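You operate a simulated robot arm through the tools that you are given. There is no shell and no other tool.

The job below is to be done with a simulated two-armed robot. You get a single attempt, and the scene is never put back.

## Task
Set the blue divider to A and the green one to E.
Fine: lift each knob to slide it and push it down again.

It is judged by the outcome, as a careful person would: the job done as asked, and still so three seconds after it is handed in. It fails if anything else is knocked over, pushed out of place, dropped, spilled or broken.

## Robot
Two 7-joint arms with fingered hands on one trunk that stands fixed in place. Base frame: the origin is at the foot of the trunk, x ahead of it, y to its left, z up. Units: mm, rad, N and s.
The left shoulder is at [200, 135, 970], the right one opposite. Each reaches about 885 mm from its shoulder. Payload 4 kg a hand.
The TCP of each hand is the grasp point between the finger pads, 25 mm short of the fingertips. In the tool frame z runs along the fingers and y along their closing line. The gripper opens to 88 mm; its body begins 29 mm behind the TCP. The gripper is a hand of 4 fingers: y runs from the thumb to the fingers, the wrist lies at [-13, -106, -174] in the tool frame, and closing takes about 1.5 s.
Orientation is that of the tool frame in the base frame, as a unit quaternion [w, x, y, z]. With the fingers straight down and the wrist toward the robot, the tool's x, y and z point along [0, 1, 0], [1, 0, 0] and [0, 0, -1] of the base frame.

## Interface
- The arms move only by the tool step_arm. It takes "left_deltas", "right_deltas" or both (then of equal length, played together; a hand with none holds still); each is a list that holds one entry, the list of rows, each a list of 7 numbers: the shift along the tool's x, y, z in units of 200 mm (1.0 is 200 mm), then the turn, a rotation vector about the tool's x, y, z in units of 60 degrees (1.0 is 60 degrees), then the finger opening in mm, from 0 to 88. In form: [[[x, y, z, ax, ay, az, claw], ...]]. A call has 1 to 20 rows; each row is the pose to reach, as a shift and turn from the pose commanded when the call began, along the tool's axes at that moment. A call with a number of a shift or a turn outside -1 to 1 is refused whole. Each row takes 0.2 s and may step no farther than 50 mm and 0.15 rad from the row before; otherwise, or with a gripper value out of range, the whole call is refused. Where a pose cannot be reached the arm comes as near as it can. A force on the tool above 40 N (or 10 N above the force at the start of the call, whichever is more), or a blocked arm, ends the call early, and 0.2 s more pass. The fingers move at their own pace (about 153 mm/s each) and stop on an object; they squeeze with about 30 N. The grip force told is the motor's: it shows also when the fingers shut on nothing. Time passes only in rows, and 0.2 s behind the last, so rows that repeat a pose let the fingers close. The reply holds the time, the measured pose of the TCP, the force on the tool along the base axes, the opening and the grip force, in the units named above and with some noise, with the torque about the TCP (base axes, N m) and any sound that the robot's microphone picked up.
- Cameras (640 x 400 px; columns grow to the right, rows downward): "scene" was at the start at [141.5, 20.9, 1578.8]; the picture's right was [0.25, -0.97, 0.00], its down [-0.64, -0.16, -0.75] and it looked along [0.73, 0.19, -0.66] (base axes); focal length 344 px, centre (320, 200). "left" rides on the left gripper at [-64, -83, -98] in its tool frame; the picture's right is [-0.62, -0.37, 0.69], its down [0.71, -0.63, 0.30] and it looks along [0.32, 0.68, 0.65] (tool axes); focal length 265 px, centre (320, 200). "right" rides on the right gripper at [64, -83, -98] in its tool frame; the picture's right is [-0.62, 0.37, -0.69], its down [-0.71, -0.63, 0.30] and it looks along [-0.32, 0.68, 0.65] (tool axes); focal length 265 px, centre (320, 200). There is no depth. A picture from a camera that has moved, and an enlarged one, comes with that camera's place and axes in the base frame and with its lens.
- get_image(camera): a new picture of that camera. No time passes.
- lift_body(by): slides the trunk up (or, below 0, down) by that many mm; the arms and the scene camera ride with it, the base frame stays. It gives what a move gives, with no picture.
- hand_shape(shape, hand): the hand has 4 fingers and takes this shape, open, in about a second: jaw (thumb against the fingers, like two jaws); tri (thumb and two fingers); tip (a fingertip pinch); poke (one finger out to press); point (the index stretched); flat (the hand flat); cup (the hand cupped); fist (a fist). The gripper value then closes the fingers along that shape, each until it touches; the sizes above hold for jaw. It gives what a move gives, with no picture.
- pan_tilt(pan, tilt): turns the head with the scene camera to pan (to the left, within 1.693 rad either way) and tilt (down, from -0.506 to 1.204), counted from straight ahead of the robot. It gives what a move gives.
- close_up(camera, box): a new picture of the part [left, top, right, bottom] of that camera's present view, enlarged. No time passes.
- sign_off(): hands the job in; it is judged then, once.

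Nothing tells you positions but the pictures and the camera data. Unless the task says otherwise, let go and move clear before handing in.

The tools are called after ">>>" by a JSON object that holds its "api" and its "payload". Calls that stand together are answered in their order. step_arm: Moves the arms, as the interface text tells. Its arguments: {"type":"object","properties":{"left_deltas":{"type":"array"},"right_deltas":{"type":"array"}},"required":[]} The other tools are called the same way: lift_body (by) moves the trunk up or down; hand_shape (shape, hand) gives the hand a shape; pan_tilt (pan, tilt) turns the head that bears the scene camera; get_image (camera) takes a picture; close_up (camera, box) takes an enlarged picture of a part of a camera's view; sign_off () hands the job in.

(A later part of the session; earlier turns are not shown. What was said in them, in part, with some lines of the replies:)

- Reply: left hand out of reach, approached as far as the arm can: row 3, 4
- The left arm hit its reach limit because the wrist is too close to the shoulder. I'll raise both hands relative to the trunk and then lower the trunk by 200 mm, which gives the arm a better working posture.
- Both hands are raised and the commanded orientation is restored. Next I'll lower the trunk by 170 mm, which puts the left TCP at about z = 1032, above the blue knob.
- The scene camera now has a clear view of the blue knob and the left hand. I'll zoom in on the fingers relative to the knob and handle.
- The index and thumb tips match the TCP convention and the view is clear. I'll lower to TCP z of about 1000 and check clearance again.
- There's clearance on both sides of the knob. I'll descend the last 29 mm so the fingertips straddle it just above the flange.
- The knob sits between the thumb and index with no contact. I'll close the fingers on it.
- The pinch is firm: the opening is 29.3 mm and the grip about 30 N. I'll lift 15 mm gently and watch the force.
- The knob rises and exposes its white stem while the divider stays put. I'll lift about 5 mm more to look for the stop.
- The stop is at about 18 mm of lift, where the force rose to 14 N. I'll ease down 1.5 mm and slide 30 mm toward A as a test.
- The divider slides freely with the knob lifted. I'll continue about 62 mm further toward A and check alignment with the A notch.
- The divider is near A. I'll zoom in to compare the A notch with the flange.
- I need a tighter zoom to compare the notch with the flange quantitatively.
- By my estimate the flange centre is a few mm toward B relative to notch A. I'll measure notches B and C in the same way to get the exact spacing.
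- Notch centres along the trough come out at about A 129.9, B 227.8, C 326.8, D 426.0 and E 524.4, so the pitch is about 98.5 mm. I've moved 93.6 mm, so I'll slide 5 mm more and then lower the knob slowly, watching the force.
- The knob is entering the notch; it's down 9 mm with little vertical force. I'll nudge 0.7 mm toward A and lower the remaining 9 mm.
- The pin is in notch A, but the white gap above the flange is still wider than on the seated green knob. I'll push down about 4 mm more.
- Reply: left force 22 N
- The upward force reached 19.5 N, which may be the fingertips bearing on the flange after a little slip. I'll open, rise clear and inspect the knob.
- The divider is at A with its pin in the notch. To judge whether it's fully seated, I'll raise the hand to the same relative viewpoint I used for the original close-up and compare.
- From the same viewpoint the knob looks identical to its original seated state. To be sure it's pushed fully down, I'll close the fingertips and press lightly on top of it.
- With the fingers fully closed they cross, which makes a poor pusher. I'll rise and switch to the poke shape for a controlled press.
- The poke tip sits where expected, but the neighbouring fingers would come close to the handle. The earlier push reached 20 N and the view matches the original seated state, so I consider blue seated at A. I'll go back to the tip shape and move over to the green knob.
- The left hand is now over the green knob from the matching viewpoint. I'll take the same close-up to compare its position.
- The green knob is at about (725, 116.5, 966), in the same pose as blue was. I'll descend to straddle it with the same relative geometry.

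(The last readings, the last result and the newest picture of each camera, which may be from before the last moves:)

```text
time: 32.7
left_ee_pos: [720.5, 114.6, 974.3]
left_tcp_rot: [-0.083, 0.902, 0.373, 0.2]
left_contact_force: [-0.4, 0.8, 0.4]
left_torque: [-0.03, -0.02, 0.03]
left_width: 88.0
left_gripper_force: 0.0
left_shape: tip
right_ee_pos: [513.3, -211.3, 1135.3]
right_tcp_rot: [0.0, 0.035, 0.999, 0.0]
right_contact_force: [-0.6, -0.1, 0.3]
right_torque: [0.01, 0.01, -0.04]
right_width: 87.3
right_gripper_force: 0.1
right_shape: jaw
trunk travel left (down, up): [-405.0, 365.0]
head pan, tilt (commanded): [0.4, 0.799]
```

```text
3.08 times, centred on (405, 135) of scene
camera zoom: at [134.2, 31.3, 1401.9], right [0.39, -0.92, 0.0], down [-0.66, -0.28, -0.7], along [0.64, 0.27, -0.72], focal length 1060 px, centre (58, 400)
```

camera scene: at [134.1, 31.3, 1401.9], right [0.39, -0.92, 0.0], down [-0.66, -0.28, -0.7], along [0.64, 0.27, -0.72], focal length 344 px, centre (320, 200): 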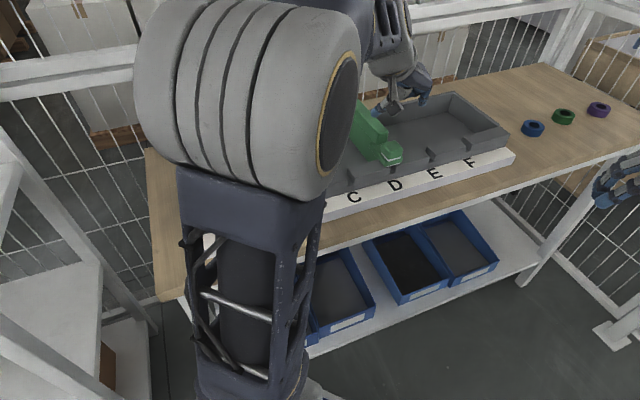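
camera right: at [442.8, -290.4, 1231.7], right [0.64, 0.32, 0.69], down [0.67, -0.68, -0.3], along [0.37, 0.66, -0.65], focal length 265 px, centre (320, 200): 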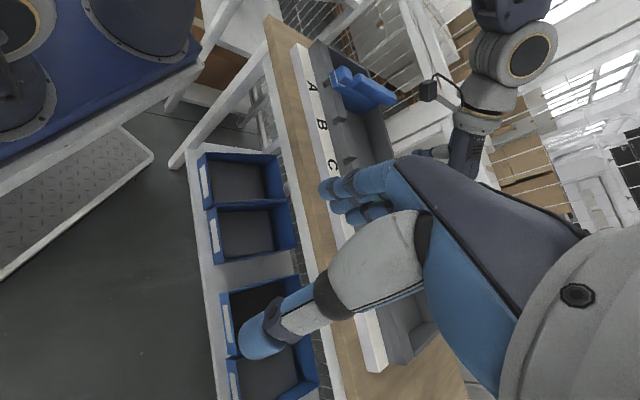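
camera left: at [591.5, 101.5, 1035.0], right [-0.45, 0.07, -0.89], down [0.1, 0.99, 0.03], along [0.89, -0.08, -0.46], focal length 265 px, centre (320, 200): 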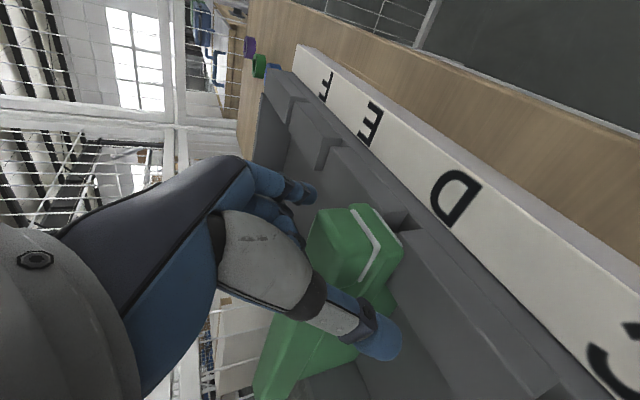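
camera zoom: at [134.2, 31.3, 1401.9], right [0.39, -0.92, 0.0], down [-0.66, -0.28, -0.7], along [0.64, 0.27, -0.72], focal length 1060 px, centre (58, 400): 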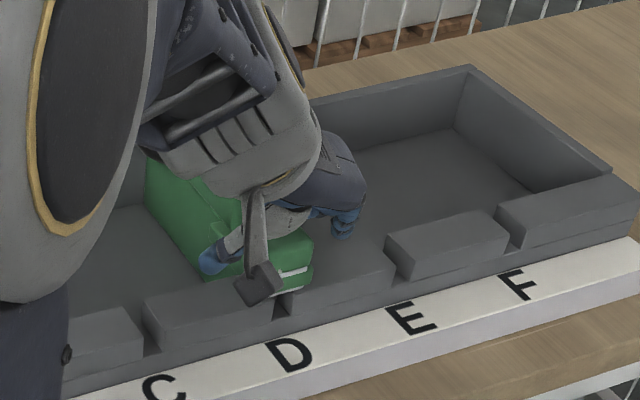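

The knob is straddled as before with no contact. I'll close, then lift 15 mm.

>>> {"api": "step_arm", "payload": {"left_deltas": [[[0, 0, 0, 0, 0, 0, 60], [0, 0, 0, 0, 0, 0, 40], [0, 0, 0, 0, 0, 0, 25], [0, 0, 0, 0, 0, 0, 15], [0, 0, 0, 0, 0, 0, 10], [0, 0, 0, 0, 0, 0, 10], [0, 0, 0, 0, 0, 0, 10]]]}}

>>> {"api": "step_arm", "payload": {"left_deltas": [[[0.0106, 0, -0.0227, 0, 0, 0, 10], [0.0211, 0, -0.0453, 0, 0, 0, 10], [0.0317, 0, -0.068, 0, 0, 0, 10]]]}}

>>> {"api": "get_image", "payload": {"camera": "left"}}

>>> {"api": "close_up", "payload": {"camera": "scene", "box": [340, 70, 470, 200]}}

```text
time: 34.3
left_ee_pos: [720.9, 113.8, 973.6]
left_tcp_rot: [-0.082, 0.902, 0.373, 0.201]
left_contact_force: [-0.1, 0.9, -1.6]
left_torque: [-0.01, -0.03, 0.01]
left_width: 29.9
left_gripper_force: 30.1
left_shape: tip
right_ee_pos: [513.7, -211.0, 1135.0]
right_tcp_rot: [0.0, 0.035, 0.999, 0.0]
right_contact_force: [0.4, 0.6, -0.3]
right_torque: [0.02, 0.0, -0.01]
right_width: 87.7
right_gripper_force: 0.0
right_shape: jaw
trunk travel left (down, up): [-405.0, 365.0]
head pan, tilt (commanded): [0.4, 0.799]
```

```text
time: 35.1
left_ee_pos: [719.7, 113.1, 987.2]
left_tcp_rot: [-0.083, 0.902, 0.374, 0.2]
left_contact_force: [2.4, 1.7, -0.3]
left_torque: [-0.02, -0.05, -0.01]
left_width: 29.4
left_gripper_force: 29.8
left_shape: tip
right_ee_pos: [513.5, -210.9, 1136.3]
right_tcp_rot: [0.0, 0.035, 0.999, 0.0]
right_contact_force: [0.5, -0.2, -0.9]
right_torque: [-0.01, 0.0, -0.03]
right_width: 88.0
right_gripper_force: 0.1
right_shape: jaw
trunk travel left (down, up): [-405.0, 365.0]
head pan, tilt (commanded): [0.4, 0.799]
```

```text
taken
camera left: at [591.0, 101.2, 1048.9], right [-0.45, 0.07, -0.89], down [0.1, 0.99, 0.03], along [0.89, -0.08, -0.46], focal length 265 px, centre (320, 200)
```

left: 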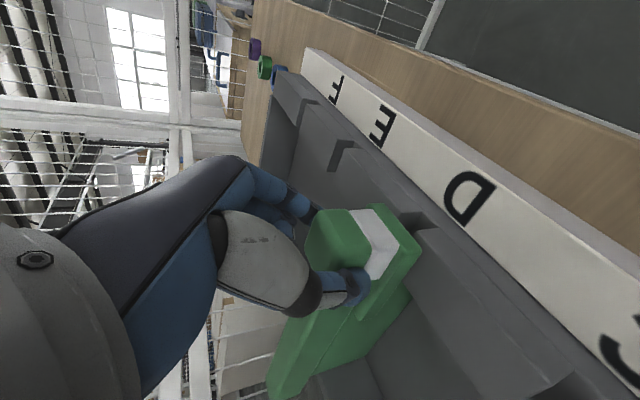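

```text
3.08 times, centred on (405, 135) of scene
camera zoom: at [134.3, 31.4, 1401.9], right [0.39, -0.92, 0.0], down [-0.66, -0.28, -0.7], along [0.64, 0.27, -0.72], focal length 1060 px, centre (58, 400)
```

zoom: 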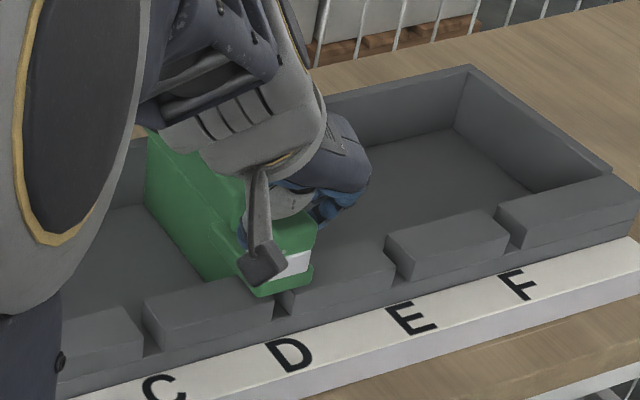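

The green knob lifted cleanly. I'll lift 3 mm more and slide 98.2 mm toward E in gentle steps.

>>> {"api": "step_arm", "payload": {"left_deltas": [[[0.0063, 0, -0.0136, 0, 0, 0, 10], [0.0063, 0.0307, -0.0136, 0, 0, 0, 10], [0.0063, 0.0614, -0.0136, 0, 0, 0, 10], [0.0063, 0.0921, -0.0136, 0, 0, 0, 10], [0.0063, 0.1228, -0.0136, 0, 0, 0, 10], [0.0063, 0.1534, -0.0136, 0, 0, 0, 10], [0.0063, 0.1841, -0.0136, 0, 0, 0, 10], [0.0063, 0.2148, -0.0136, 0, 0, 0, 10], [0.0063, 0.2455, -0.0136, 0, 0, 0, 10], [0.0063, 0.2762, -0.0136, 0, 0, 0, 10], [0.0063, 0.3069, -0.0136, 0, 0, 0, 10], [0.0063, 0.3376, -0.0136, 0, 0, 0, 10], [0.0063, 0.3683, -0.0136, 0, 0, 0, 10], [0.0063, 0.399, -0.0136, 0, 0, 0, 10], [0.0063, 0.4296, -0.0136, 0, 0, 0, 10], [0.0063, 0.4603, -0.0136, 0, 0, 0, 10], [0.0063, 0.491, -0.0136, 0, 0, 0, 10]]]}}

>>> {"api": "get_image", "payload": {"camera": "left"}}

>>> {"api": "get_image", "payload": {"camera": "scene"}}

```text
time: 38.7
left_ee_pos: [790.2, 43.0, 989.7]
left_tcp_rot: [-0.083, 0.902, 0.374, 0.2]
left_contact_force: [2.6, -1.6, 0.0]
left_torque: [-0.04, -0.06, -0.03]
left_width: 28.9
left_gripper_force: 29.8
left_shape: tip
right_ee_pos: [513.5, -210.5, 1134.7]
right_tcp_rot: [0.0, 0.035, 0.999, 0.0]
right_contact_force: [0.7, -0.1, 0.8]
right_torque: [-0.05, -0.01, -0.05]
right_width: 87.1
right_gripper_force: 0.1
right_shape: jaw
trunk travel left (down, up): [-405.0, 365.0]
head pan, tilt (commanded): [0.4, 0.799]
```

```text
taken
camera left: at [661.5, 30.2, 1051.6], right [-0.45, 0.07, -0.89], down [0.1, 0.99, 0.03], along [0.89, -0.08, -0.46], focal length 265 px, centre (320, 200)
```

left: 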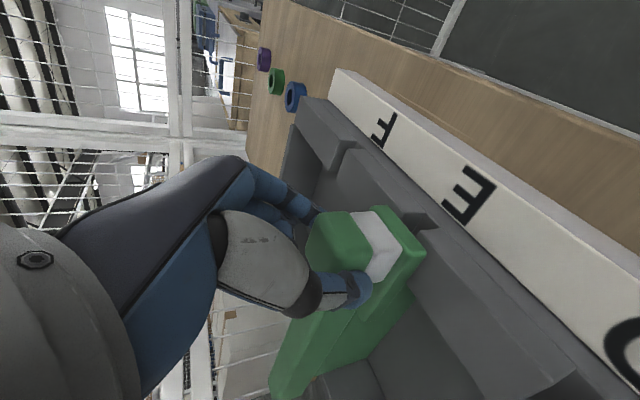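

```text
taken
camera scene: at [134.3, 31.3, 1401.8], right [0.39, -0.92, 0.0], down [-0.66, -0.28, -0.7], along [0.64, 0.27, -0.72], focal length 344 px, centre (320, 200)
```

scene: 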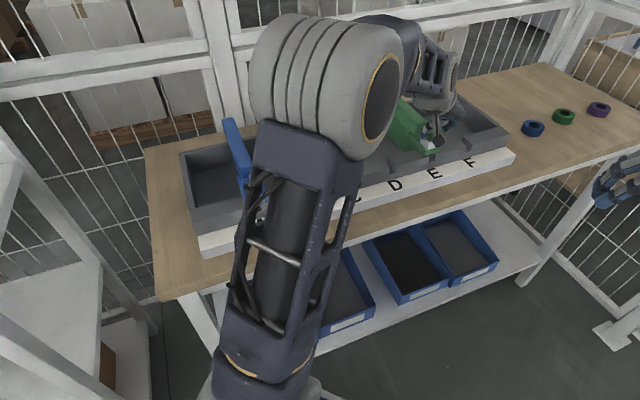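

The green divider is near E. I'll check alignment with the E notch closely.

>>> {"api": "close_up", "payload": {"camera": "left", "box": [340, 180, 460, 260]}}

>>> {"api": "close_up", "payload": {"camera": "scene", "box": [410, 125, 460, 180]}}

```text
5.00 times, centred on (400, 220) of left
camera zoom: at [661.5, 30.2, 1051.6], right [-0.45, 0.07, -0.89], down [0.1, 0.99, 0.03], along [0.89, -0.08, -0.46], focal length 1327 px, centre (-80, 100)
```

zoom: 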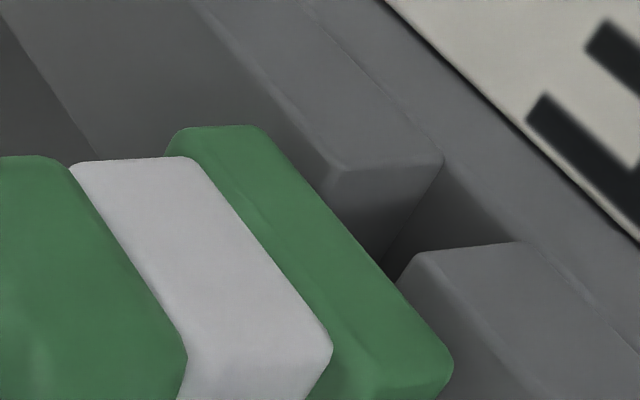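

```text
7.27 times, centred on (435, 152) of scene
camera zoom: at [134.3, 31.3, 1401.8], right [0.39, -0.92, 0.0], down [-0.66, -0.28, -0.7], along [0.64, 0.27, -0.72], focal length 2505 px, centre (-516, 546)
```

zoom: 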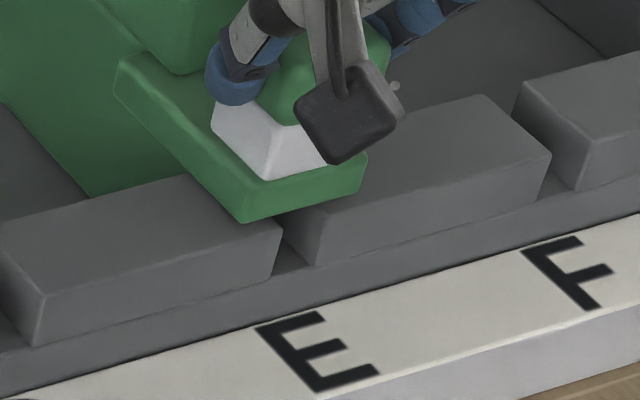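

The alignment looks within about 1–2 mm of the E notch. I'll lower the knob 9 mm slowly and watch the force.

>>> {"api": "step_arm", "payload": {"left_deltas": [[[-0.0063, 0, 0.0136, 0, 0, 0, 10], [-0.0127, 0, 0.0272, 0, 0, 0, 10], [-0.019, 0, 0.0408, 0, 0, 0, 10]]]}}

>>> {"api": "close_up", "payload": {"camera": "left", "box": [340, 180, 460, 260]}}

>>> {"api": "close_up", "payload": {"camera": "scene", "box": [410, 125, 460, 180]}}

```text
time: 39.5
left_ee_pos: [790.9, 42.8, 981.2]
left_tcp_rot: [-0.083, 0.902, 0.374, 0.199]
left_contact_force: [1.3, -0.4, 1.2]
left_torque: [-0.07, -0.07, -0.03]
left_width: 28.5
left_gripper_force: 30.2
left_shape: tip
right_ee_pos: [513.2, -211.4, 1135.4]
right_tcp_rot: [0.001, 0.035, 0.999, 0.0]
right_contact_force: [0.6, -0.1, 0.3]
right_torque: [0.0, 0.02, -0.04]
right_width: 87.6
right_gripper_force: 0.0
right_shape: jaw
trunk travel left (down, up): [-405.0, 365.0]
head pan, tilt (commanded): [0.4, 0.799]
```

```text
5.00 times, centred on (400, 220) of left
camera zoom: at [661.4, 30.3, 1043.0], right [-0.45, 0.07, -0.89], down [0.1, 0.99, 0.03], along [0.89, -0.08, -0.46], focal length 1327 px, centre (-80, 100)
```

zoom: 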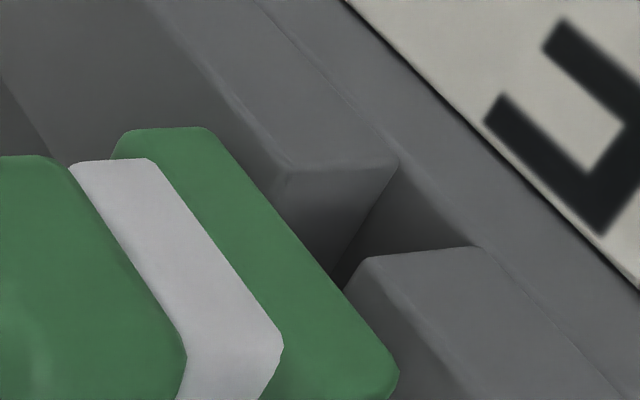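

```text
7.27 times, centred on (435, 152) of scene
camera zoom: at [134.3, 31.2, 1401.9], right [0.39, -0.92, 0.0], down [-0.66, -0.28, -0.7], along [0.64, 0.27, -0.72], focal length 2505 px, centre (-516, 546)
```

zoom: 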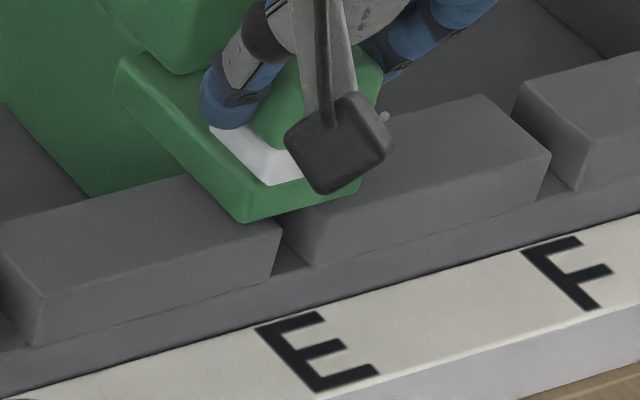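

No resistance so far. I'll lower another 7.5 mm.

>>> {"api": "step_arm", "payload": {"left_deltas": [[[-0.0053, 0, 0.0113, 0, 0, 0, 10], [-0.0106, 0, 0.0227, 0, 0, 0, 10], [-0.0158, 0, 0.034, 0, 0, 0, 10]]]}}

>>> {"api": "close_up", "payload": {"camera": "left", "box": [340, 180, 460, 260]}}

>>> {"api": "close_up", "payload": {"camera": "scene", "box": [410, 125, 460, 180]}}

```text
time: 40.3
left_ee_pos: [791.7, 44.5, 973.4]
left_tcp_rot: [-0.083, 0.902, 0.373, 0.201]
left_contact_force: [-0.4, -2.4, -0.5]
left_torque: [-0.04, -0.07, 0.0]
left_width: 29.2
left_gripper_force: 29.6
left_shape: tip
right_ee_pos: [514.2, -211.1, 1135.4]
right_tcp_rot: [-0.001, 0.036, 0.999, 0.0]
right_contact_force: [-0.4, 0.5, -0.4]
right_torque: [0.02, 0.02, 0.02]
right_width: 87.6
right_gripper_force: 0.1
right_shape: jaw
trunk travel left (down, up): [-405.0, 365.0]
head pan, tilt (commanded): [0.4, 0.799]
```

```text
5.00 times, centred on (400, 220) of left
camera zoom: at [661.3, 30.9, 1035.2], right [-0.45, 0.07, -0.89], down [0.1, 0.99, 0.03], along [0.89, -0.08, -0.46], focal length 1327 px, centre (-80, 100)
```

zoom: 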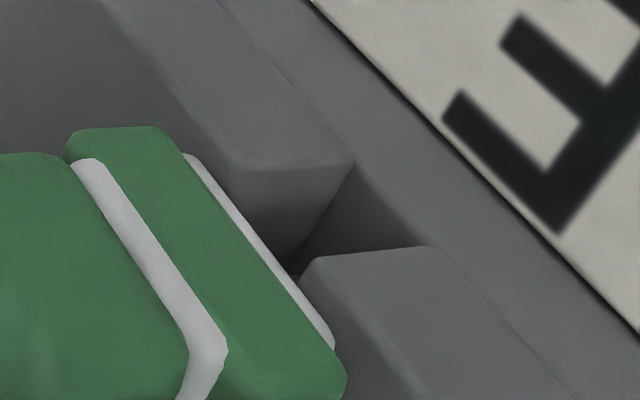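

```text
7.27 times, centred on (435, 152) of scene
camera zoom: at [134.2, 31.2, 1401.9], right [0.39, -0.92, 0.0], down [-0.66, -0.28, -0.7], along [0.64, 0.27, -0.72], focal length 2505 px, centre (-516, 546)
```

zoom: 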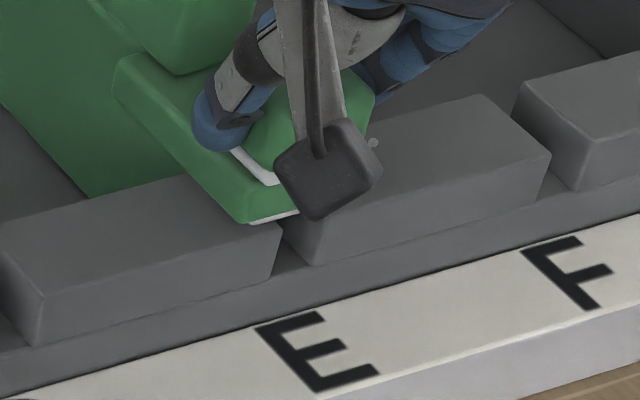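

The white tongue is showing below the flange, so the pin is dropping into notch E. I'll push down the last few millimetres.

>>> {"api": "step_arm", "payload": {"left_deltas": [[[-0.0032, 0, 0.0068, 0, 0, 0, 10], [-0.0063, 0, 0.0136, 0, 0, 0, 10], [-0.0095, 0, 0.0204, 0, 0, 0, 10]]]}}

>>> {"api": "close_up", "payload": {"camera": "left", "box": [340, 180, 460, 260]}}

>>> {"api": "close_up", "payload": {"camera": "scene", "box": [410, 125, 460, 180]}}

```text
time: 41.1
left_ee_pos: [791.1, 43.2, 972.3]
left_tcp_rot: [-0.082, 0.901, 0.374, 0.202]
left_contact_force: [-4.0, -4.2, 15.3]
left_torque: [-0.04, -0.05, 0.0]
left_width: 29.7
left_gripper_force: 29.7
left_shape: tip
right_ee_pos: [513.2, -211.2, 1134.5]
right_tcp_rot: [0.0, 0.035, 0.999, 0.0]
right_contact_force: [0.6, -0.3, 0.3]
right_torque: [0.02, 0.04, 0.0]
right_width: 87.6
right_gripper_force: 0.0
right_shape: jaw
trunk travel left (down, up): [-405.0, 365.0]
head pan, tilt (commanded): [0.4, 0.799]
```

```text
5.00 times, centred on (400, 220) of left
camera zoom: at [661.6, 30.6, 1032.7], right [-0.45, 0.07, -0.89], down [0.1, 0.99, 0.03], along [0.89, -0.08, -0.45], focal length 1327 px, centre (-80, 100)
```

zoom: 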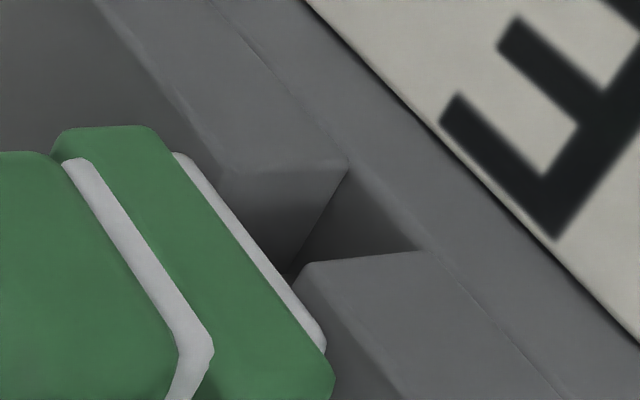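

```text
7.27 times, centred on (435, 152) of scene
camera zoom: at [133.7, 31.1, 1402.2], right [0.39, -0.92, 0.0], down [-0.66, -0.28, -0.7], along [0.64, 0.27, -0.72], focal length 2505 px, centre (-516, 546)
```

zoom: 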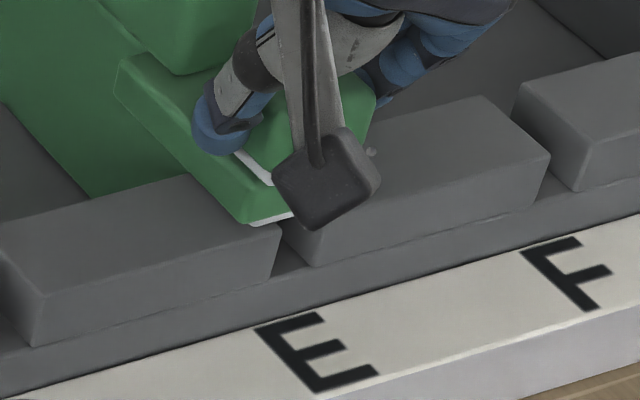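

At 972.3 mm with 15 N of reaction the knob is back at its seated height. I'll release, rise and check from the standard viewpoint.

>>> {"api": "step_arm", "payload": {"left_deltas": [[[0, 0, 0, 0, 0, 0, 30], [0, 0, 0, 0, 0, 0, 50], [0, 0, 0, 0, 0, 0, 70], [0, 0, 0, 0, 0, 0, 88], [0.0211, 0, -0.0453, 0, 0, 0, 88], [0.0634, 0, -0.1359, 0, 0, 0, 88], [0.1057, 0, -0.2266, 0, 0, 0, 88], [0.148, 0, -0.3172, 0, 0, 0, 88], [0.19, 0, -0.4078, 0, 0, 0, 88], [0.22, 0, -0.4735, 0, 0, 0, 88]]]}}

>>> {"api": "close_up", "payload": {"camera": "left", "box": [360, 180, 540, 300]}}

>>> {"api": "close_up", "payload": {"camera": "scene", "box": [410, 125, 460, 180]}}

>>> {"api": "get_image", "payload": {"camera": "left"}}

```text
time: 43.3
left_ee_pos: [790.9, 43.2, 1074.4]
left_tcp_rot: [-0.082, 0.902, 0.374, 0.199]
left_contact_force: [-0.2, 0.1, -0.1]
left_torque: [-0.01, 0.02, 0.0]
left_width: 87.8
left_gripper_force: 0.1
left_shape: tip
right_ee_pos: [514.1, -211.3, 1134.7]
right_tcp_rot: [0.0, 0.035, 0.999, 0.0]
right_contact_force: [0.2, -1.2, 0.3]
right_torque: [0.01, -0.02, -0.02]
right_width: 87.6
right_gripper_force: 0.1
right_shape: jaw
trunk travel left (down, up): [-405.0, 365.0]
head pan, tilt (commanded): [0.4, 0.799]
```

```text
3.33 times, centred on (450, 240) of left
camera zoom: at [661.2, 30.7, 1135.8], right [-0.45, 0.07, -0.89], down [0.1, 0.99, 0.03], along [0.89, -0.08, -0.46], focal length 885 px, centre (-113, 67)
```

zoom: 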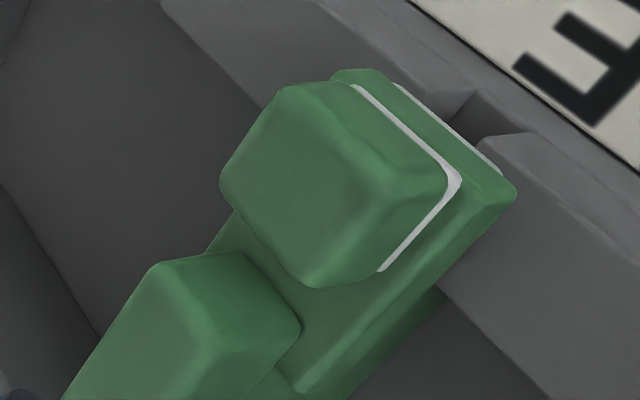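

```text
7.27 times, centred on (435, 152) of scene
camera zoom: at [134.3, 31.3, 1401.9], right [0.39, -0.92, 0.0], down [-0.66, -0.28, -0.7], along [0.64, 0.27, -0.72], focal length 2505 px, centre (-516, 546)
```

zoom: 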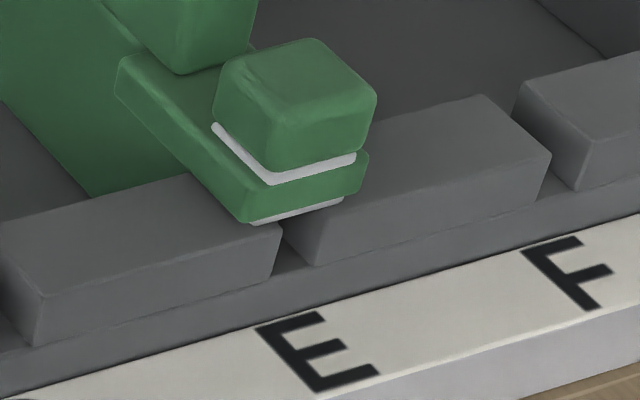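

```text
taken
camera left: at [661.2, 30.7, 1135.8], right [-0.45, 0.07, -0.89], down [0.1, 0.99, 0.03], along [0.89, -0.08, -0.46], focal length 265 px, centre (320, 200)
```

left: 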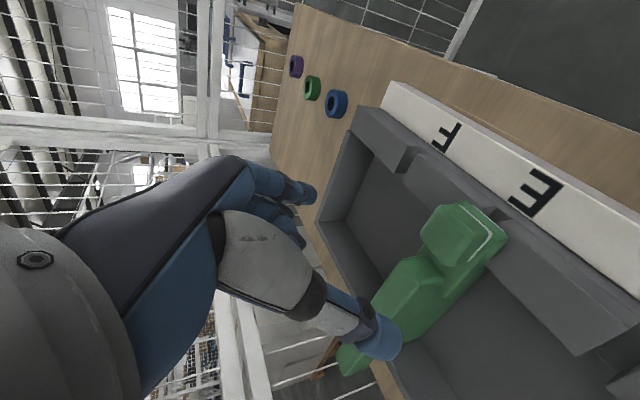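

Green is seated at E and matches its original look. Comparing TCP travel, the notch pitch is nearer 100 mm, which would put blue about 2 mm off centre in notch A. I'll zoom in on the pins for a careful check before deciding on a correction.

>>> {"api": "close_up", "payload": {"camera": "left", "box": [450, 180, 525, 240]}}

>>> {"api": "close_up", "payload": {"camera": "right", "box": [325, 55, 385, 105]}}

>>> {"api": "close_up", "payload": {"camera": "scene", "box": [420, 135, 450, 168]}}

```text
6.67 times, centred on (488, 210) of left
camera zoom: at [661.2, 30.7, 1135.8], right [-0.45, 0.07, -0.89], down [0.1, 0.99, 0.03], along [0.89, -0.08, -0.46], focal length 1769 px, centre (-797, 133)
```

zoom: 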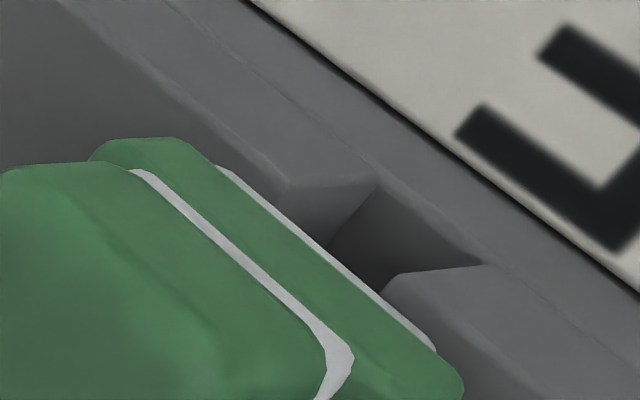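

```text
8.00 times, centred on (355, 80) of right
camera zoom: at [442.9, -290.5, 1231.6], right [0.64, 0.32, 0.69], down [0.67, -0.68, -0.3], along [0.37, 0.66, -0.65], focal length 2123 px, centre (40, 1160)
```

zoom: 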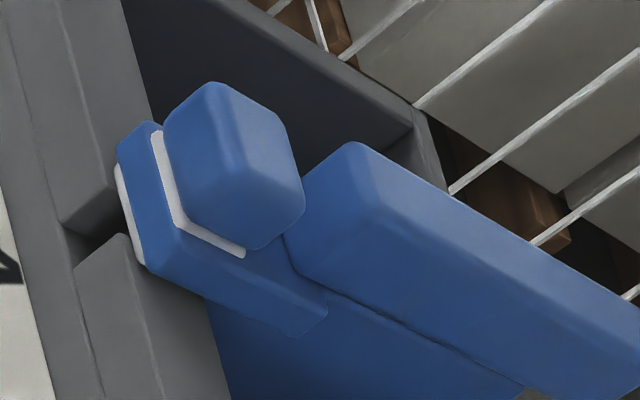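

```text
12.12 times, centred on (435, 152) of scene
camera zoom: at [134.3, 31.3, 1401.9], right [0.39, -0.92, 0.0], down [-0.66, -0.28, -0.7], along [0.64, 0.27, -0.72], focal length 4175 px, centre (-1074, 788)
```

zoom: 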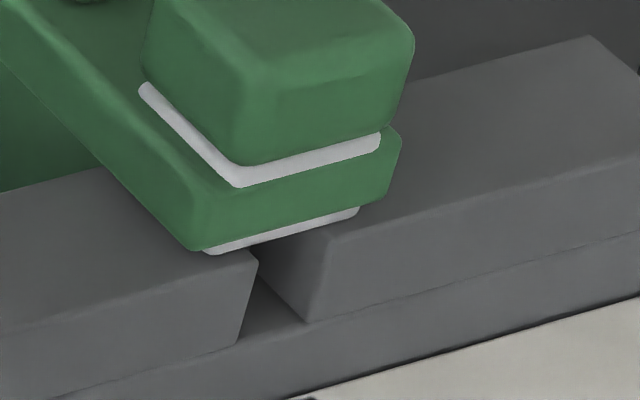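

Green at E matches its original relation to the notch. I'll go back to blue at A at the identical relative viewpoint to compare and, if needed, centre it.

>>> {"api": "step_arm", "payload": {"left_deltas": [[[0, -0.12, 0, 0, 0, 0, 88], [0, -0.24, 0, 0, 0, 0, 88], [0, -0.36, 0, 0, 0, 0, 88], [0, -0.48, 0, 0, 0, 0, 88], [0, -0.6, 0, 0, 0, 0, 88], [0, -0.72, 0, 0, 0, 0, 88], [0, -0.84, 0, 0, 0, 0, 88], [0, -0.96, 0, 0, 0, 0, 88]]]}}

>>> {"api": "step_arm", "payload": {"left_deltas": [[[0, -0.12, 0, 0, 0, 0, 88], [0, -0.24, 0, 0, 0, 0, 88], [0, -0.36, 0, 0, 0, 0, 88], [0, -0.48, 0, 0, 0, 0, 88], [0, -0.6, 0, 0, 0, 0, 88], [0, -0.72, 0, 0, 0, 0, 88], [0, -0.84, 0, 0, 0, 0, 88], [0, -0.96, 0, 0, 0, 0, 88]]]}}

>>> {"api": "step_arm", "payload": {"left_deltas": [[[0, -0.0655, 0, 0, 0, 0, 88], [0, -0.0655, 0, 0, 0, 0, 88]]]}}

>>> {"api": "close_up", "payload": {"camera": "left", "box": [450, 180, 525, 240]}}

>>> {"api": "close_up", "payload": {"camera": "left", "box": [360, 180, 540, 300]}}

>>> {"api": "get_image", "payload": {"camera": "scene"}}

```text
time: 45.1
left_ee_pos: [655.7, 179.1, 1074.5]
left_tcp_rot: [-0.083, 0.902, 0.374, 0.2]
left_contact_force: [-0.2, 0.7, 0.2]
left_torque: [-0.01, 0.02, 0.04]
left_width: 87.8
left_gripper_force: 0.0
left_shape: tip
right_ee_pos: [513.8, -211.4, 1134.4]
right_tcp_rot: [0.0, 0.035, 0.999, 0.0]
right_contact_force: [0.0, 0.2, -0.9]
right_torque: [0.02, -0.02, -0.01]
right_width: 87.8
right_gripper_force: 0.0
right_shape: jaw
trunk travel left (down, up): [-405.0, 365.0]
head pan, tilt (commanded): [0.4, 0.799]
```

```text
time: 46.9
left_ee_pos: [518.0, 315.1, 1074.0]
left_tcp_rot: [-0.083, 0.902, 0.374, 0.2]
left_contact_force: [0.1, 0.1, 1.3]
left_torque: [-0.03, 0.01, 0.02]
left_width: 87.8
left_gripper_force: 0.1
left_shape: tip
right_ee_pos: [513.4, -211.5, 1134.8]
right_tcp_rot: [0.0, 0.036, 0.999, -0.001]
right_contact_force: [0.3, -0.4, 0.2]
right_torque: [0.0, 0.01, 0.02]
right_width: 87.5
right_gripper_force: 0.1
right_shape: jaw
trunk travel left (down, up): [-405.0, 365.0]
head pan, tilt (commanded): [0.4, 0.799]
```

```text
time: 47.5
left_ee_pos: [510.3, 324.5, 1073.2]
left_tcp_rot: [-0.083, 0.902, 0.374, 0.2]
left_contact_force: [0.3, -0.1, 0.1]
left_torque: [-0.02, 0.02, 0.0]
left_width: 88.0
left_gripper_force: 0.1
left_shape: tip
right_ee_pos: [513.0, -210.9, 1136.3]
right_tcp_rot: [0.0, 0.036, 0.999, 0.0]
right_contact_force: [-0.5, -0.4, -0.3]
right_torque: [-0.01, 0.01, 0.04]
right_width: 87.7
right_gripper_force: 0.1
right_shape: jaw
trunk travel left (down, up): [-405.0, 365.0]
head pan, tilt (commanded): [0.4, 0.799]
```

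```text
6.67 times, centred on (488, 210) of left
camera zoom: at [380.4, 312.9, 1135.4], right [-0.45, 0.07, -0.89], down [0.1, 0.99, 0.03], along [0.89, -0.08, -0.46], focal length 1769 px, centre (-797, 133)
```

zoom: 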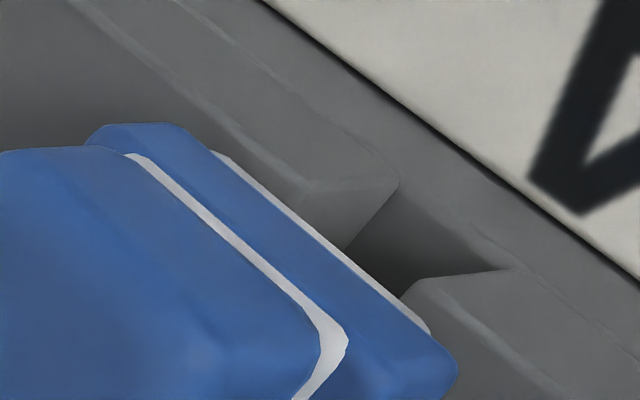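

```text
3.33 times, centred on (450, 240) of left
camera zoom: at [380.4, 312.9, 1135.4], right [-0.45, 0.07, -0.89], down [0.1, 0.99, 0.03], along [0.89, -0.08, -0.46], focal length 885 px, centre (-113, 67)
```

zoom: 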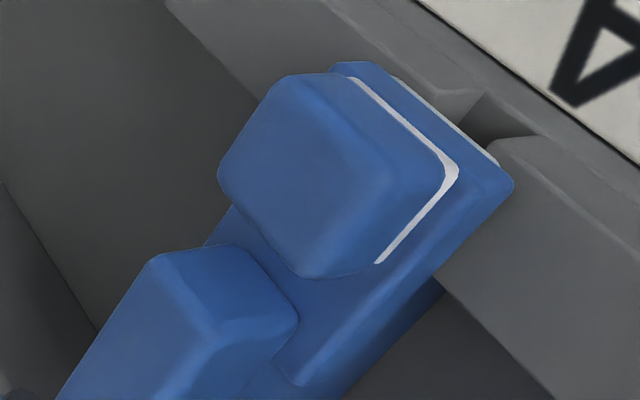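

```text
taken
camera scene: at [134.2, 31.3, 1401.9], right [0.39, -0.92, 0.0], down [-0.66, -0.28, -0.7], along [0.64, 0.27, -0.72], focal length 344 px, centre (320, 200)
```

scene: 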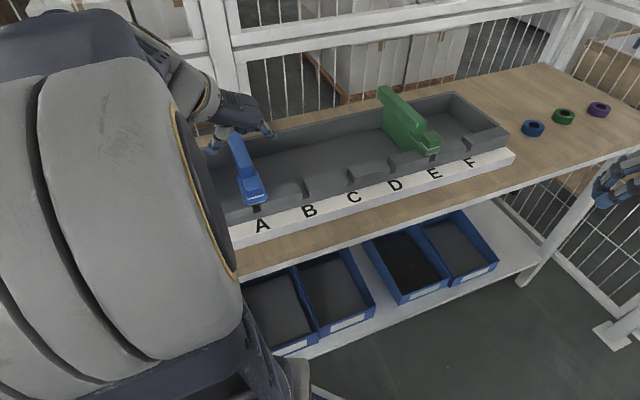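

The left-camera comparison puts the pitch at 100 mm, with blue about 2 mm toward B of its notch centre; both knobs look equally seated. I'll re-grip blue, lift slightly, centre it in notch A and push it down again.

>>> {"api": "step_arm", "payload": {"left_deltas": [[[0, -0.0085, 0, 0, 0, 0, 88], [-0.0426, -0.0085, 0.0915, 0, 0, 0, 88], [-0.0853, -0.0085, 0.183, 0, 0, 0, 88], [-0.1279, -0.0085, 0.2744, 0, 0, 0, 88], [-0.1706, -0.0085, 0.3658, 0, 0, 0, 88], [-0.192, -0.0085, 0.4115, 0, 0, 0, 88], [-0.2122, -0.0085, 0.455, 0, 0, 0, 88]]]}}

>>> {"api": "get_image", "payload": {"camera": "left"}}

```text
time: 49.1
left_ee_pos: [509.1, 327.2, 973.1]
left_tcp_rot: [-0.082, 0.902, 0.374, 0.199]
left_contact_force: [-0.4, -0.6, 0.9]
left_torque: [0.0, -0.01, -0.02]
left_width: 87.8
left_gripper_force: 0.2
left_shape: tip
right_ee_pos: [514.4, -210.5, 1134.4]
right_tcp_rot: [0.0, 0.034, 0.999, 0.0]
right_contact_force: [0.3, -0.7, 0.4]
right_torque: [-0.01, 0.01, -0.02]
right_width: 87.6
right_gripper_force: 0.1
right_shape: jaw
trunk travel left (down, up): [-405.0, 365.0]
head pan, tilt (commanded): [0.4, 0.799]
```

```text
taken
camera left: at [379.1, 313.9, 1035.1], right [-0.45, 0.07, -0.89], down [0.1, 0.99, 0.03], along [0.89, -0.08, -0.46], focal length 265 px, centre (320, 200)
```

left: 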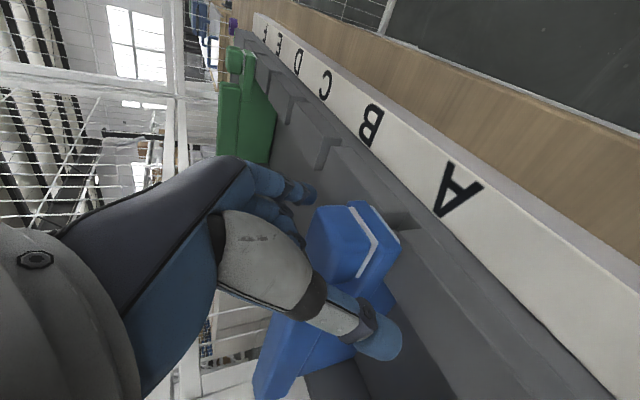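

The knob is straddled again with the TCP at the intended A centre. I'll close on it.

>>> {"api": "step_arm", "payload": {"left_deltas": [[[0, 0, 0, 0, 0, 0, 60], [0, 0, 0, 0, 0, 0, 40], [0, 0, 0, 0, 0, 0, 25], [0, 0, 0, 0, 0, 0, 15], [0, 0, 0, 0, 0, 0, 10], [0, 0, 0, 0, 0, 0, 10], [0, 0, 0, 0, 0, 0, 10]]]}}

>>> {"api": "step_arm", "payload": {"left_deltas": [[[0.0063, 0, -0.0136, 0, 0, 0, 10], [0.0127, 0, -0.0272, 0, 0, 0, 10], [0.0169, 0, -0.0363, 0, 0, 0, 10]]]}}

>>> {"api": "close_up", "payload": {"camera": "left", "box": [340, 180, 460, 260]}}

>>> {"api": "close_up", "payload": {"camera": "scene", "box": [235, 165, 285, 220]}}

```text
time: 50.7
left_ee_pos: [509.0, 326.3, 973.7]
left_tcp_rot: [-0.083, 0.902, 0.373, 0.2]
left_contact_force: [-0.5, 1.1, -1.5]
left_torque: [0.03, 0.0, 0.0]
left_width: 29.7
left_gripper_force: 30.3
left_shape: tip
right_ee_pos: [513.3, -211.4, 1135.5]
right_tcp_rot: [0.001, 0.034, 0.999, 0.0]
right_contact_force: [1.0, 0.1, 0.0]
right_torque: [-0.01, 0.0, 0.03]
right_width: 87.6
right_gripper_force: 0.1
right_shape: jaw
trunk travel left (down, up): [-405.0, 365.0]
head pan, tilt (commanded): [0.4, 0.799]
```

```text
time: 51.5
left_ee_pos: [508.8, 326.8, 981.3]
left_tcp_rot: [-0.083, 0.902, 0.373, 0.2]
left_contact_force: [0.9, 2.7, -1.7]
left_torque: [0.02, 0.02, 0.0]
left_width: 29.9
left_gripper_force: 29.7
left_shape: tip
right_ee_pos: [512.7, -211.2, 1134.8]
right_tcp_rot: [0.0, 0.035, 0.999, 0.0]
right_contact_force: [-0.1, -0.2, 0.6]
right_torque: [0.01, -0.01, -0.02]
right_width: 87.3
right_gripper_force: 0.0
right_shape: jaw
trunk travel left (down, up): [-405.0, 365.0]
head pan, tilt (commanded): [0.4, 0.799]
```

```text
5.00 times, centred on (400, 220) of left
camera zoom: at [379.5, 313.3, 1043.1], right [-0.45, 0.07, -0.89], down [0.1, 0.99, 0.03], along [0.89, -0.08, -0.46], focal length 1327 px, centre (-80, 100)
```

zoom: 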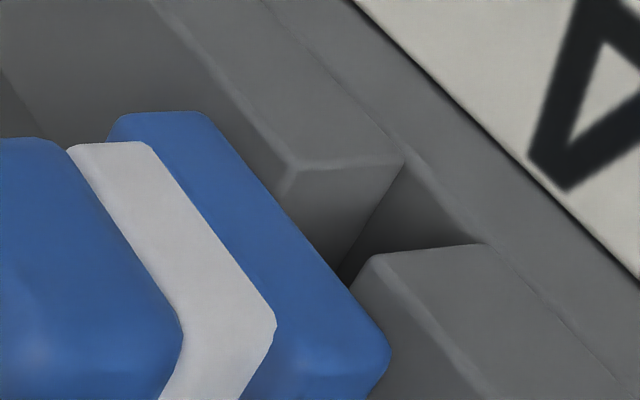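

```text
7.27 times, centred on (260, 192) of scene
camera zoom: at [134.2, 31.4, 1401.9], right [0.39, -0.92, 0.0], down [-0.66, -0.28, -0.7], along [0.64, 0.27, -0.72], focal length 2505 px, centre (756, 254)
```

zoom: 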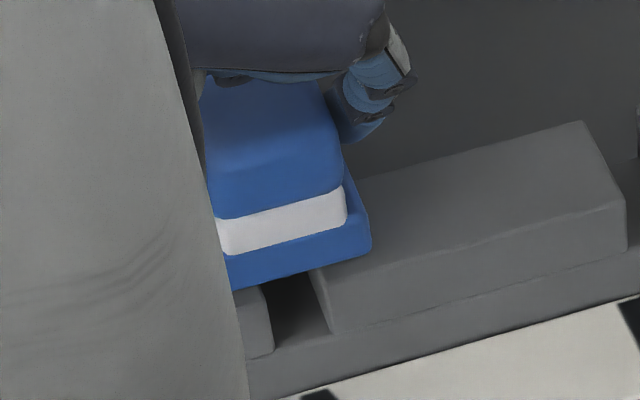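

Blue is now centred to within about 1 mm in notch A. I'll push it back down.

>>> {"api": "step_arm", "payload": {"left_deltas": [[[-0.0063, 0, 0.0136, 0, 0, 0, 10], [-0.0127, 0, 0.0272, 0, 0, 0, 10], [-0.0169, 0, 0.0363, 0, 0, 0, 10], [-0.0201, 0, 0.0431, 0, 0, 0, 10], [-0.0233, 0, 0.0499, 0, 0, 0, 10]]]}}

>>> {"api": "close_up", "payload": {"camera": "left", "box": [340, 180, 460, 260]}}

>>> {"api": "close_up", "payload": {"camera": "right", "box": [315, 50, 375, 110]}}

```text
time: 52.7
left_ee_pos: [508.2, 327.2, 971.6]
left_tcp_rot: [-0.082, 0.901, 0.375, 0.201]
left_contact_force: [-2.7, -0.1, 11.4]
left_torque: [0.06, -0.06, 0.08]
left_width: 29.7
left_gripper_force: 30.1
left_shape: tip
right_ee_pos: [514.1, -210.2, 1135.1]
right_tcp_rot: [0.0, 0.034, 0.999, 0.0]
right_contact_force: [0.2, -0.3, -0.4]
right_torque: [-0.01, -0.02, -0.03]
right_width: 87.2
right_gripper_force: 0.1
right_shape: jaw
trunk travel left (down, up): [-405.0, 365.0]
head pan, tilt (commanded): [0.4, 0.799]
```

```text
5.00 times, centred on (400, 220) of left
camera zoom: at [379.2, 312.9, 1033.1], right [-0.45, 0.07, -0.89], down [0.1, 0.99, 0.03], along [0.89, -0.08, -0.45], focal length 1327 px, centre (-80, 100)
```

zoom: 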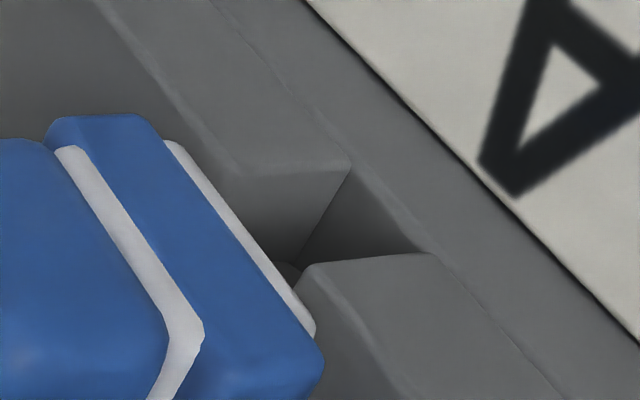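

```text
6.67 times, centred on (345, 80) of right
camera zoom: at [442.5, -290.6, 1232.0], right [0.64, 0.32, 0.69], down [0.67, -0.68, -0.3], along [0.37, 0.66, -0.65], focal length 1769 px, centre (153, 1000)
```

zoom: 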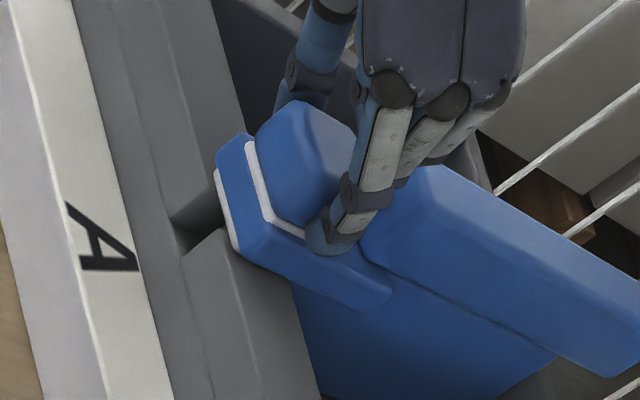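

Blue is pushed down against its stop with about 11 N of reaction. I'll release, rise and verify.

>>> {"api": "step_arm", "payload": {"left_deltas": [[[0, 0, 0, 0, 0, 0, 30], [0, 0, 0, 0, 0, 0, 50], [0, 0, 0, 0, 0, 0, 70], [0, 0, 0, 0, 0, 0, 88], [0.0211, 0, -0.0453, 0, 0, 0, 88], [0.0634, 0, -0.1359, 0, 0, 0, 88], [0.1057, 0, -0.2266, 0, 0, 0, 88], [0.148, 0, -0.3172, 0, 0, 0, 88], [0.19, 0, -0.4078, 0, 0, 0, 88], [0.22, 0, -0.4735, 0, 0, 0, 88]]]}}

>>> {"api": "close_up", "payload": {"camera": "left", "box": [360, 180, 540, 300]}}

>>> {"api": "close_up", "payload": {"camera": "left", "box": [450, 180, 525, 240]}}

>>> {"api": "close_up", "payload": {"camera": "scene", "box": [245, 175, 275, 208]}}

```text
time: 54.9
left_ee_pos: [509.7, 326.3, 1075.2]
left_tcp_rot: [-0.083, 0.902, 0.374, 0.199]
left_contact_force: [0.6, 0.6, -0.2]
left_torque: [-0.02, -0.01, -0.01]
left_width: 87.8
left_gripper_force: 0.0
left_shape: tip
right_ee_pos: [513.3, -211.8, 1135.6]
right_tcp_rot: [-0.001, 0.035, 0.999, 0.0]
right_contact_force: [0.5, -1.0, 0.4]
right_torque: [0.02, 0.0, 0.04]
right_width: 87.7
right_gripper_force: 0.2
right_shape: jaw
trunk travel left (down, up): [-405.0, 365.0]
head pan, tilt (commanded): [0.4, 0.799]
```

```text
3.33 times, centred on (450, 240) of left
camera zoom: at [379.9, 312.7, 1135.9], right [-0.45, 0.07, -0.89], down [0.1, 0.99, 0.03], along [0.89, -0.08, -0.46], focal length 885 px, centre (-113, 67)
```

zoom: 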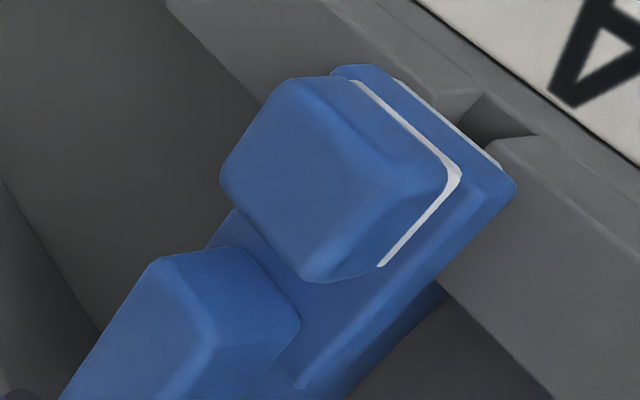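

```text
6.67 times, centred on (488, 210) of left
camera zoom: at [379.9, 312.7, 1135.9], right [-0.45, 0.07, -0.89], down [0.1, 0.99, 0.03], along [0.89, -0.08, -0.46], focal length 1769 px, centre (-797, 133)
```

zoom: 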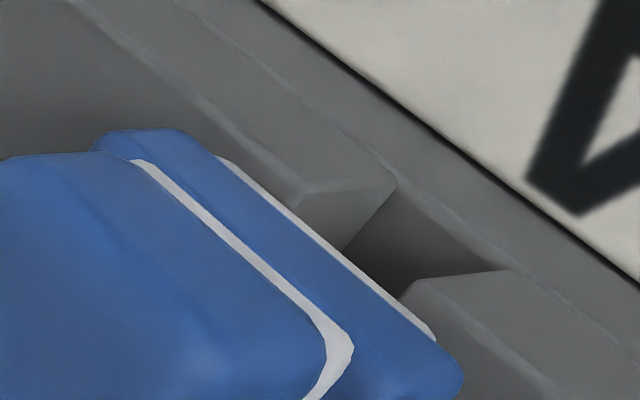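

```text
12.12 times, centred on (260, 192) of scene
camera zoom: at [134.2, 31.3, 1401.9], right [0.39, -0.92, 0.0], down [-0.66, -0.28, -0.7], along [0.64, 0.27, -0.72], focal length 4175 px, centre (1047, 303)
```

zoom: 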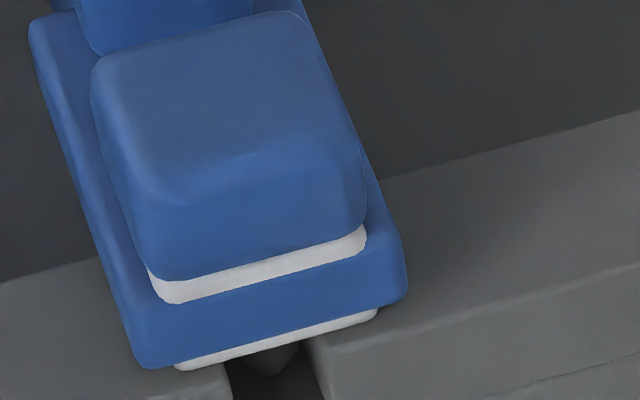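

Blue's pin now sits centred in notch A, and green sits at E with its knob down. I'll raise the left hand clear and take final verification pictures.

>>> {"api": "step_arm", "payload": {"left_deltas": [[[0.0634, 0, -0.136, 0, 0, 0, 88], [0.1268, 0, -0.272, 0, 0, 0, 88], [0.1902, 0, -0.408, 0, 0, 0, 88], [0.2536, 0, -0.544, 0, 0, 0, 88], [0.2536, -0.1, -0.544, 0, 0, 0, 88], [0.2536, -0.2, -0.544, 0, 0, 0, 88]]]}}

>>> {"api": "pan_tilt", "payload": {"pan": 0.3, "tilt": 0.75}}

>>> {"api": "get_image", "payload": {"camera": "scene"}}

>>> {"api": "get_image", "payload": {"camera": "left"}}

>>> {"api": "get_image", "payload": {"camera": "right"}}

```text
time: 56.3
left_ee_pos: [480.8, 352.9, 1195.2]
left_tcp_rot: [-0.083, 0.902, 0.373, 0.2]
left_contact_force: [-0.5, -0.7, -0.2]
left_torque: [0.02, 0.0, -0.01]
left_width: 87.9
left_gripper_force: 0.0
left_shape: tip
right_ee_pos: [512.9, -211.5, 1135.4]
right_tcp_rot: [0.0, 0.035, 0.999, 0.0]
right_contact_force: [-0.1, -0.2, -0.1]
right_torque: [0.04, -0.02, 0.0]
right_width: 87.8
right_gripper_force: 0.0
right_shape: jaw
trunk travel left (down, up): [-405.0, 365.0]
head pan, tilt (commanded): [0.4, 0.799]
```

```text
time: 57.0
left_ee_pos: [480.3, 353.9, 1195.6]
left_tcp_rot: [-0.082, 0.902, 0.374, 0.2]
left_contact_force: [-0.2, 0.1, 0.0]
left_torque: [0.01, 0.0, 0.02]
left_width: 87.9
left_gripper_force: 0.1
left_shape: tip
right_ee_pos: [512.9, -211.1, 1133.7]
right_tcp_rot: [0.0, 0.035, 0.999, 0.001]
right_contact_force: [-1.2, 0.4, -0.7]
right_torque: [0.02, 0.0, 0.02]
right_width: 87.6
right_gripper_force: 0.0
right_shape: jaw
trunk travel left (down, up): [-405.0, 365.0]
head pan, tilt (commanded): [0.3, 0.75]
```

```text
taken
camera scene: at [139.0, 24.5, 1405.9], right [0.3, -0.96, 0.0], down [-0.65, -0.2, -0.73], along [0.7, 0.22, -0.68], focal length 344 px, centre (320, 200)
```

scene: 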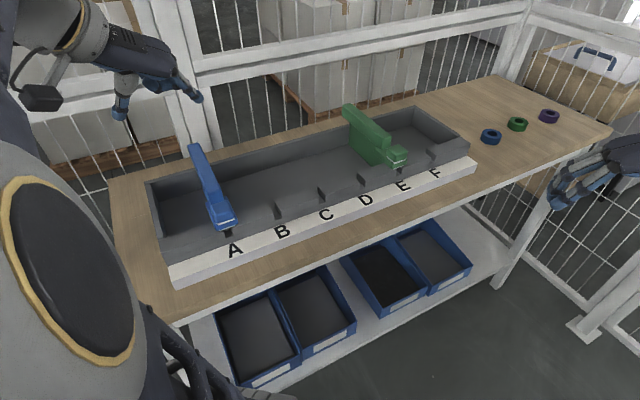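

```text
taken
camera left: at [350.6, 340.8, 1257.5], right [-0.45, 0.07, -0.89], down [0.1, 0.99, 0.03], along [0.89, -0.08, -0.46], focal length 265 px, centre (320, 200)
```

left: 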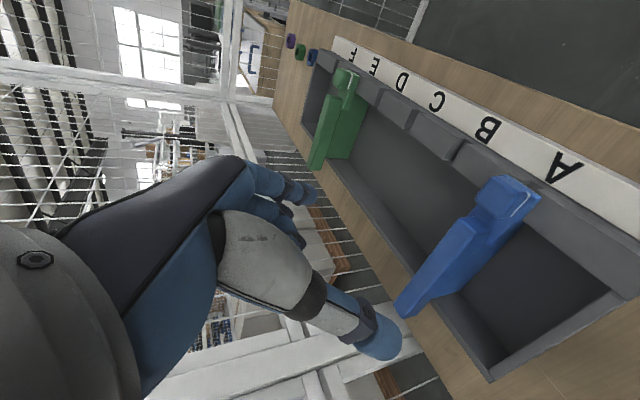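

```text
taken
camera right: at [442.8, -290.5, 1231.7], right [0.64, 0.32, 0.69], down [0.67, -0.68, -0.3], along [0.37, 0.66, -0.65], focal length 265 px, centre (320, 200)
```

right: 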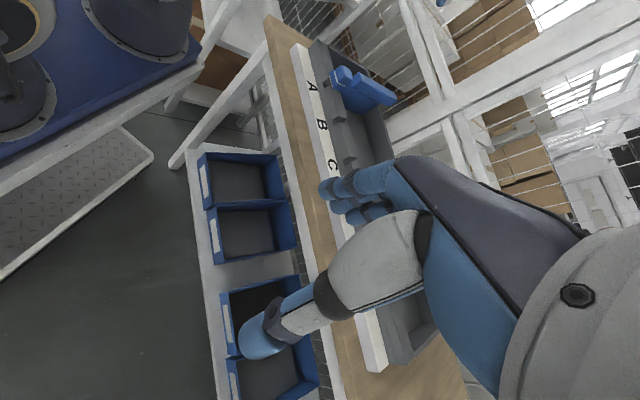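

The overview shows blue at A, green at E, and everything else undisturbed. I'll take one last zoom on each knob before handing in.

>>> {"api": "close_up", "payload": {"camera": "scene", "box": [195, 190, 255, 265]}}

>>> {"api": "close_up", "payload": {"camera": "scene", "box": [365, 130, 425, 205]}}

```text
5.33 times, centred on (225, 228) of scene
camera zoom: at [139.0, 24.5, 1405.9], right [0.3, -0.96, 0.0], down [-0.65, -0.2, -0.73], along [0.7, 0.22, -0.68], focal length 1837 px, centre (827, 53)
```

zoom: 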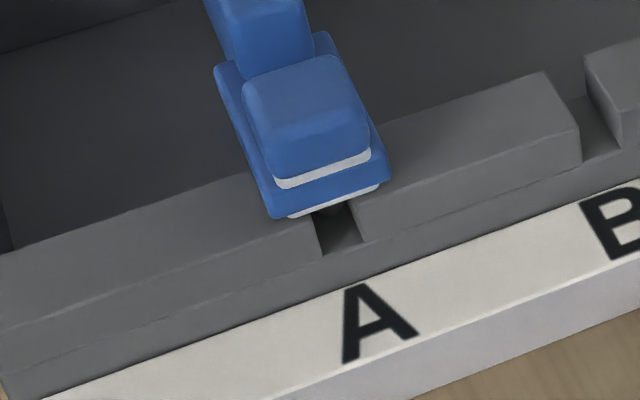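

```text
5.33 times, centred on (395, 168) of scene
camera zoom: at [139.0, 24.5, 1405.9], right [0.3, -0.96, 0.0], down [-0.65, -0.2, -0.73], along [0.7, 0.22, -0.68], focal length 1837 px, centre (-80, 373)
```

zoom: 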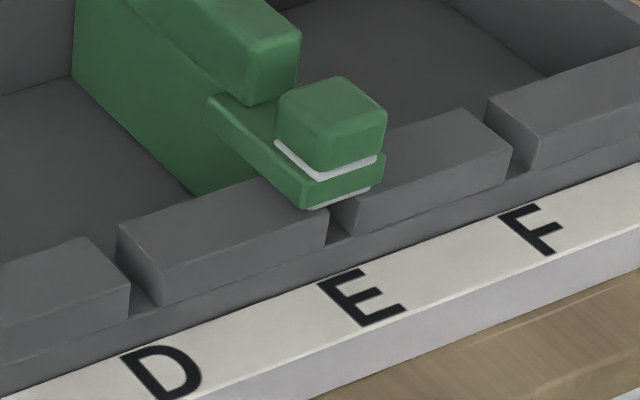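

Blue sits in notch A and green in notch E. Both knobs are down with their tongues in the notches, the hands are clear, and nothing else has moved, so I'm handing in.

>>> {"api": "sign_off", "payload": {}}

```text
The job is handed in.
```

The blue divider is set at A and the green one at E. Both knobs are pushed down, with their pins in the notches.

- **Blue:** it went into notch A about 2 mm off centre. I re-gripped it, lifted it slightly, centred it and pushed it down again. The last close-ups show the pin near the middle of the notch.
- **Green:** by my measurements it sits within about 1–1.5 mm of the centre of notch E. I left it there because the knob was fully down.

Both hands were open, with the left raised clear of the dividers and the right off to the side, when I handed in. The final pictures showed nothing else moved or knocked over.
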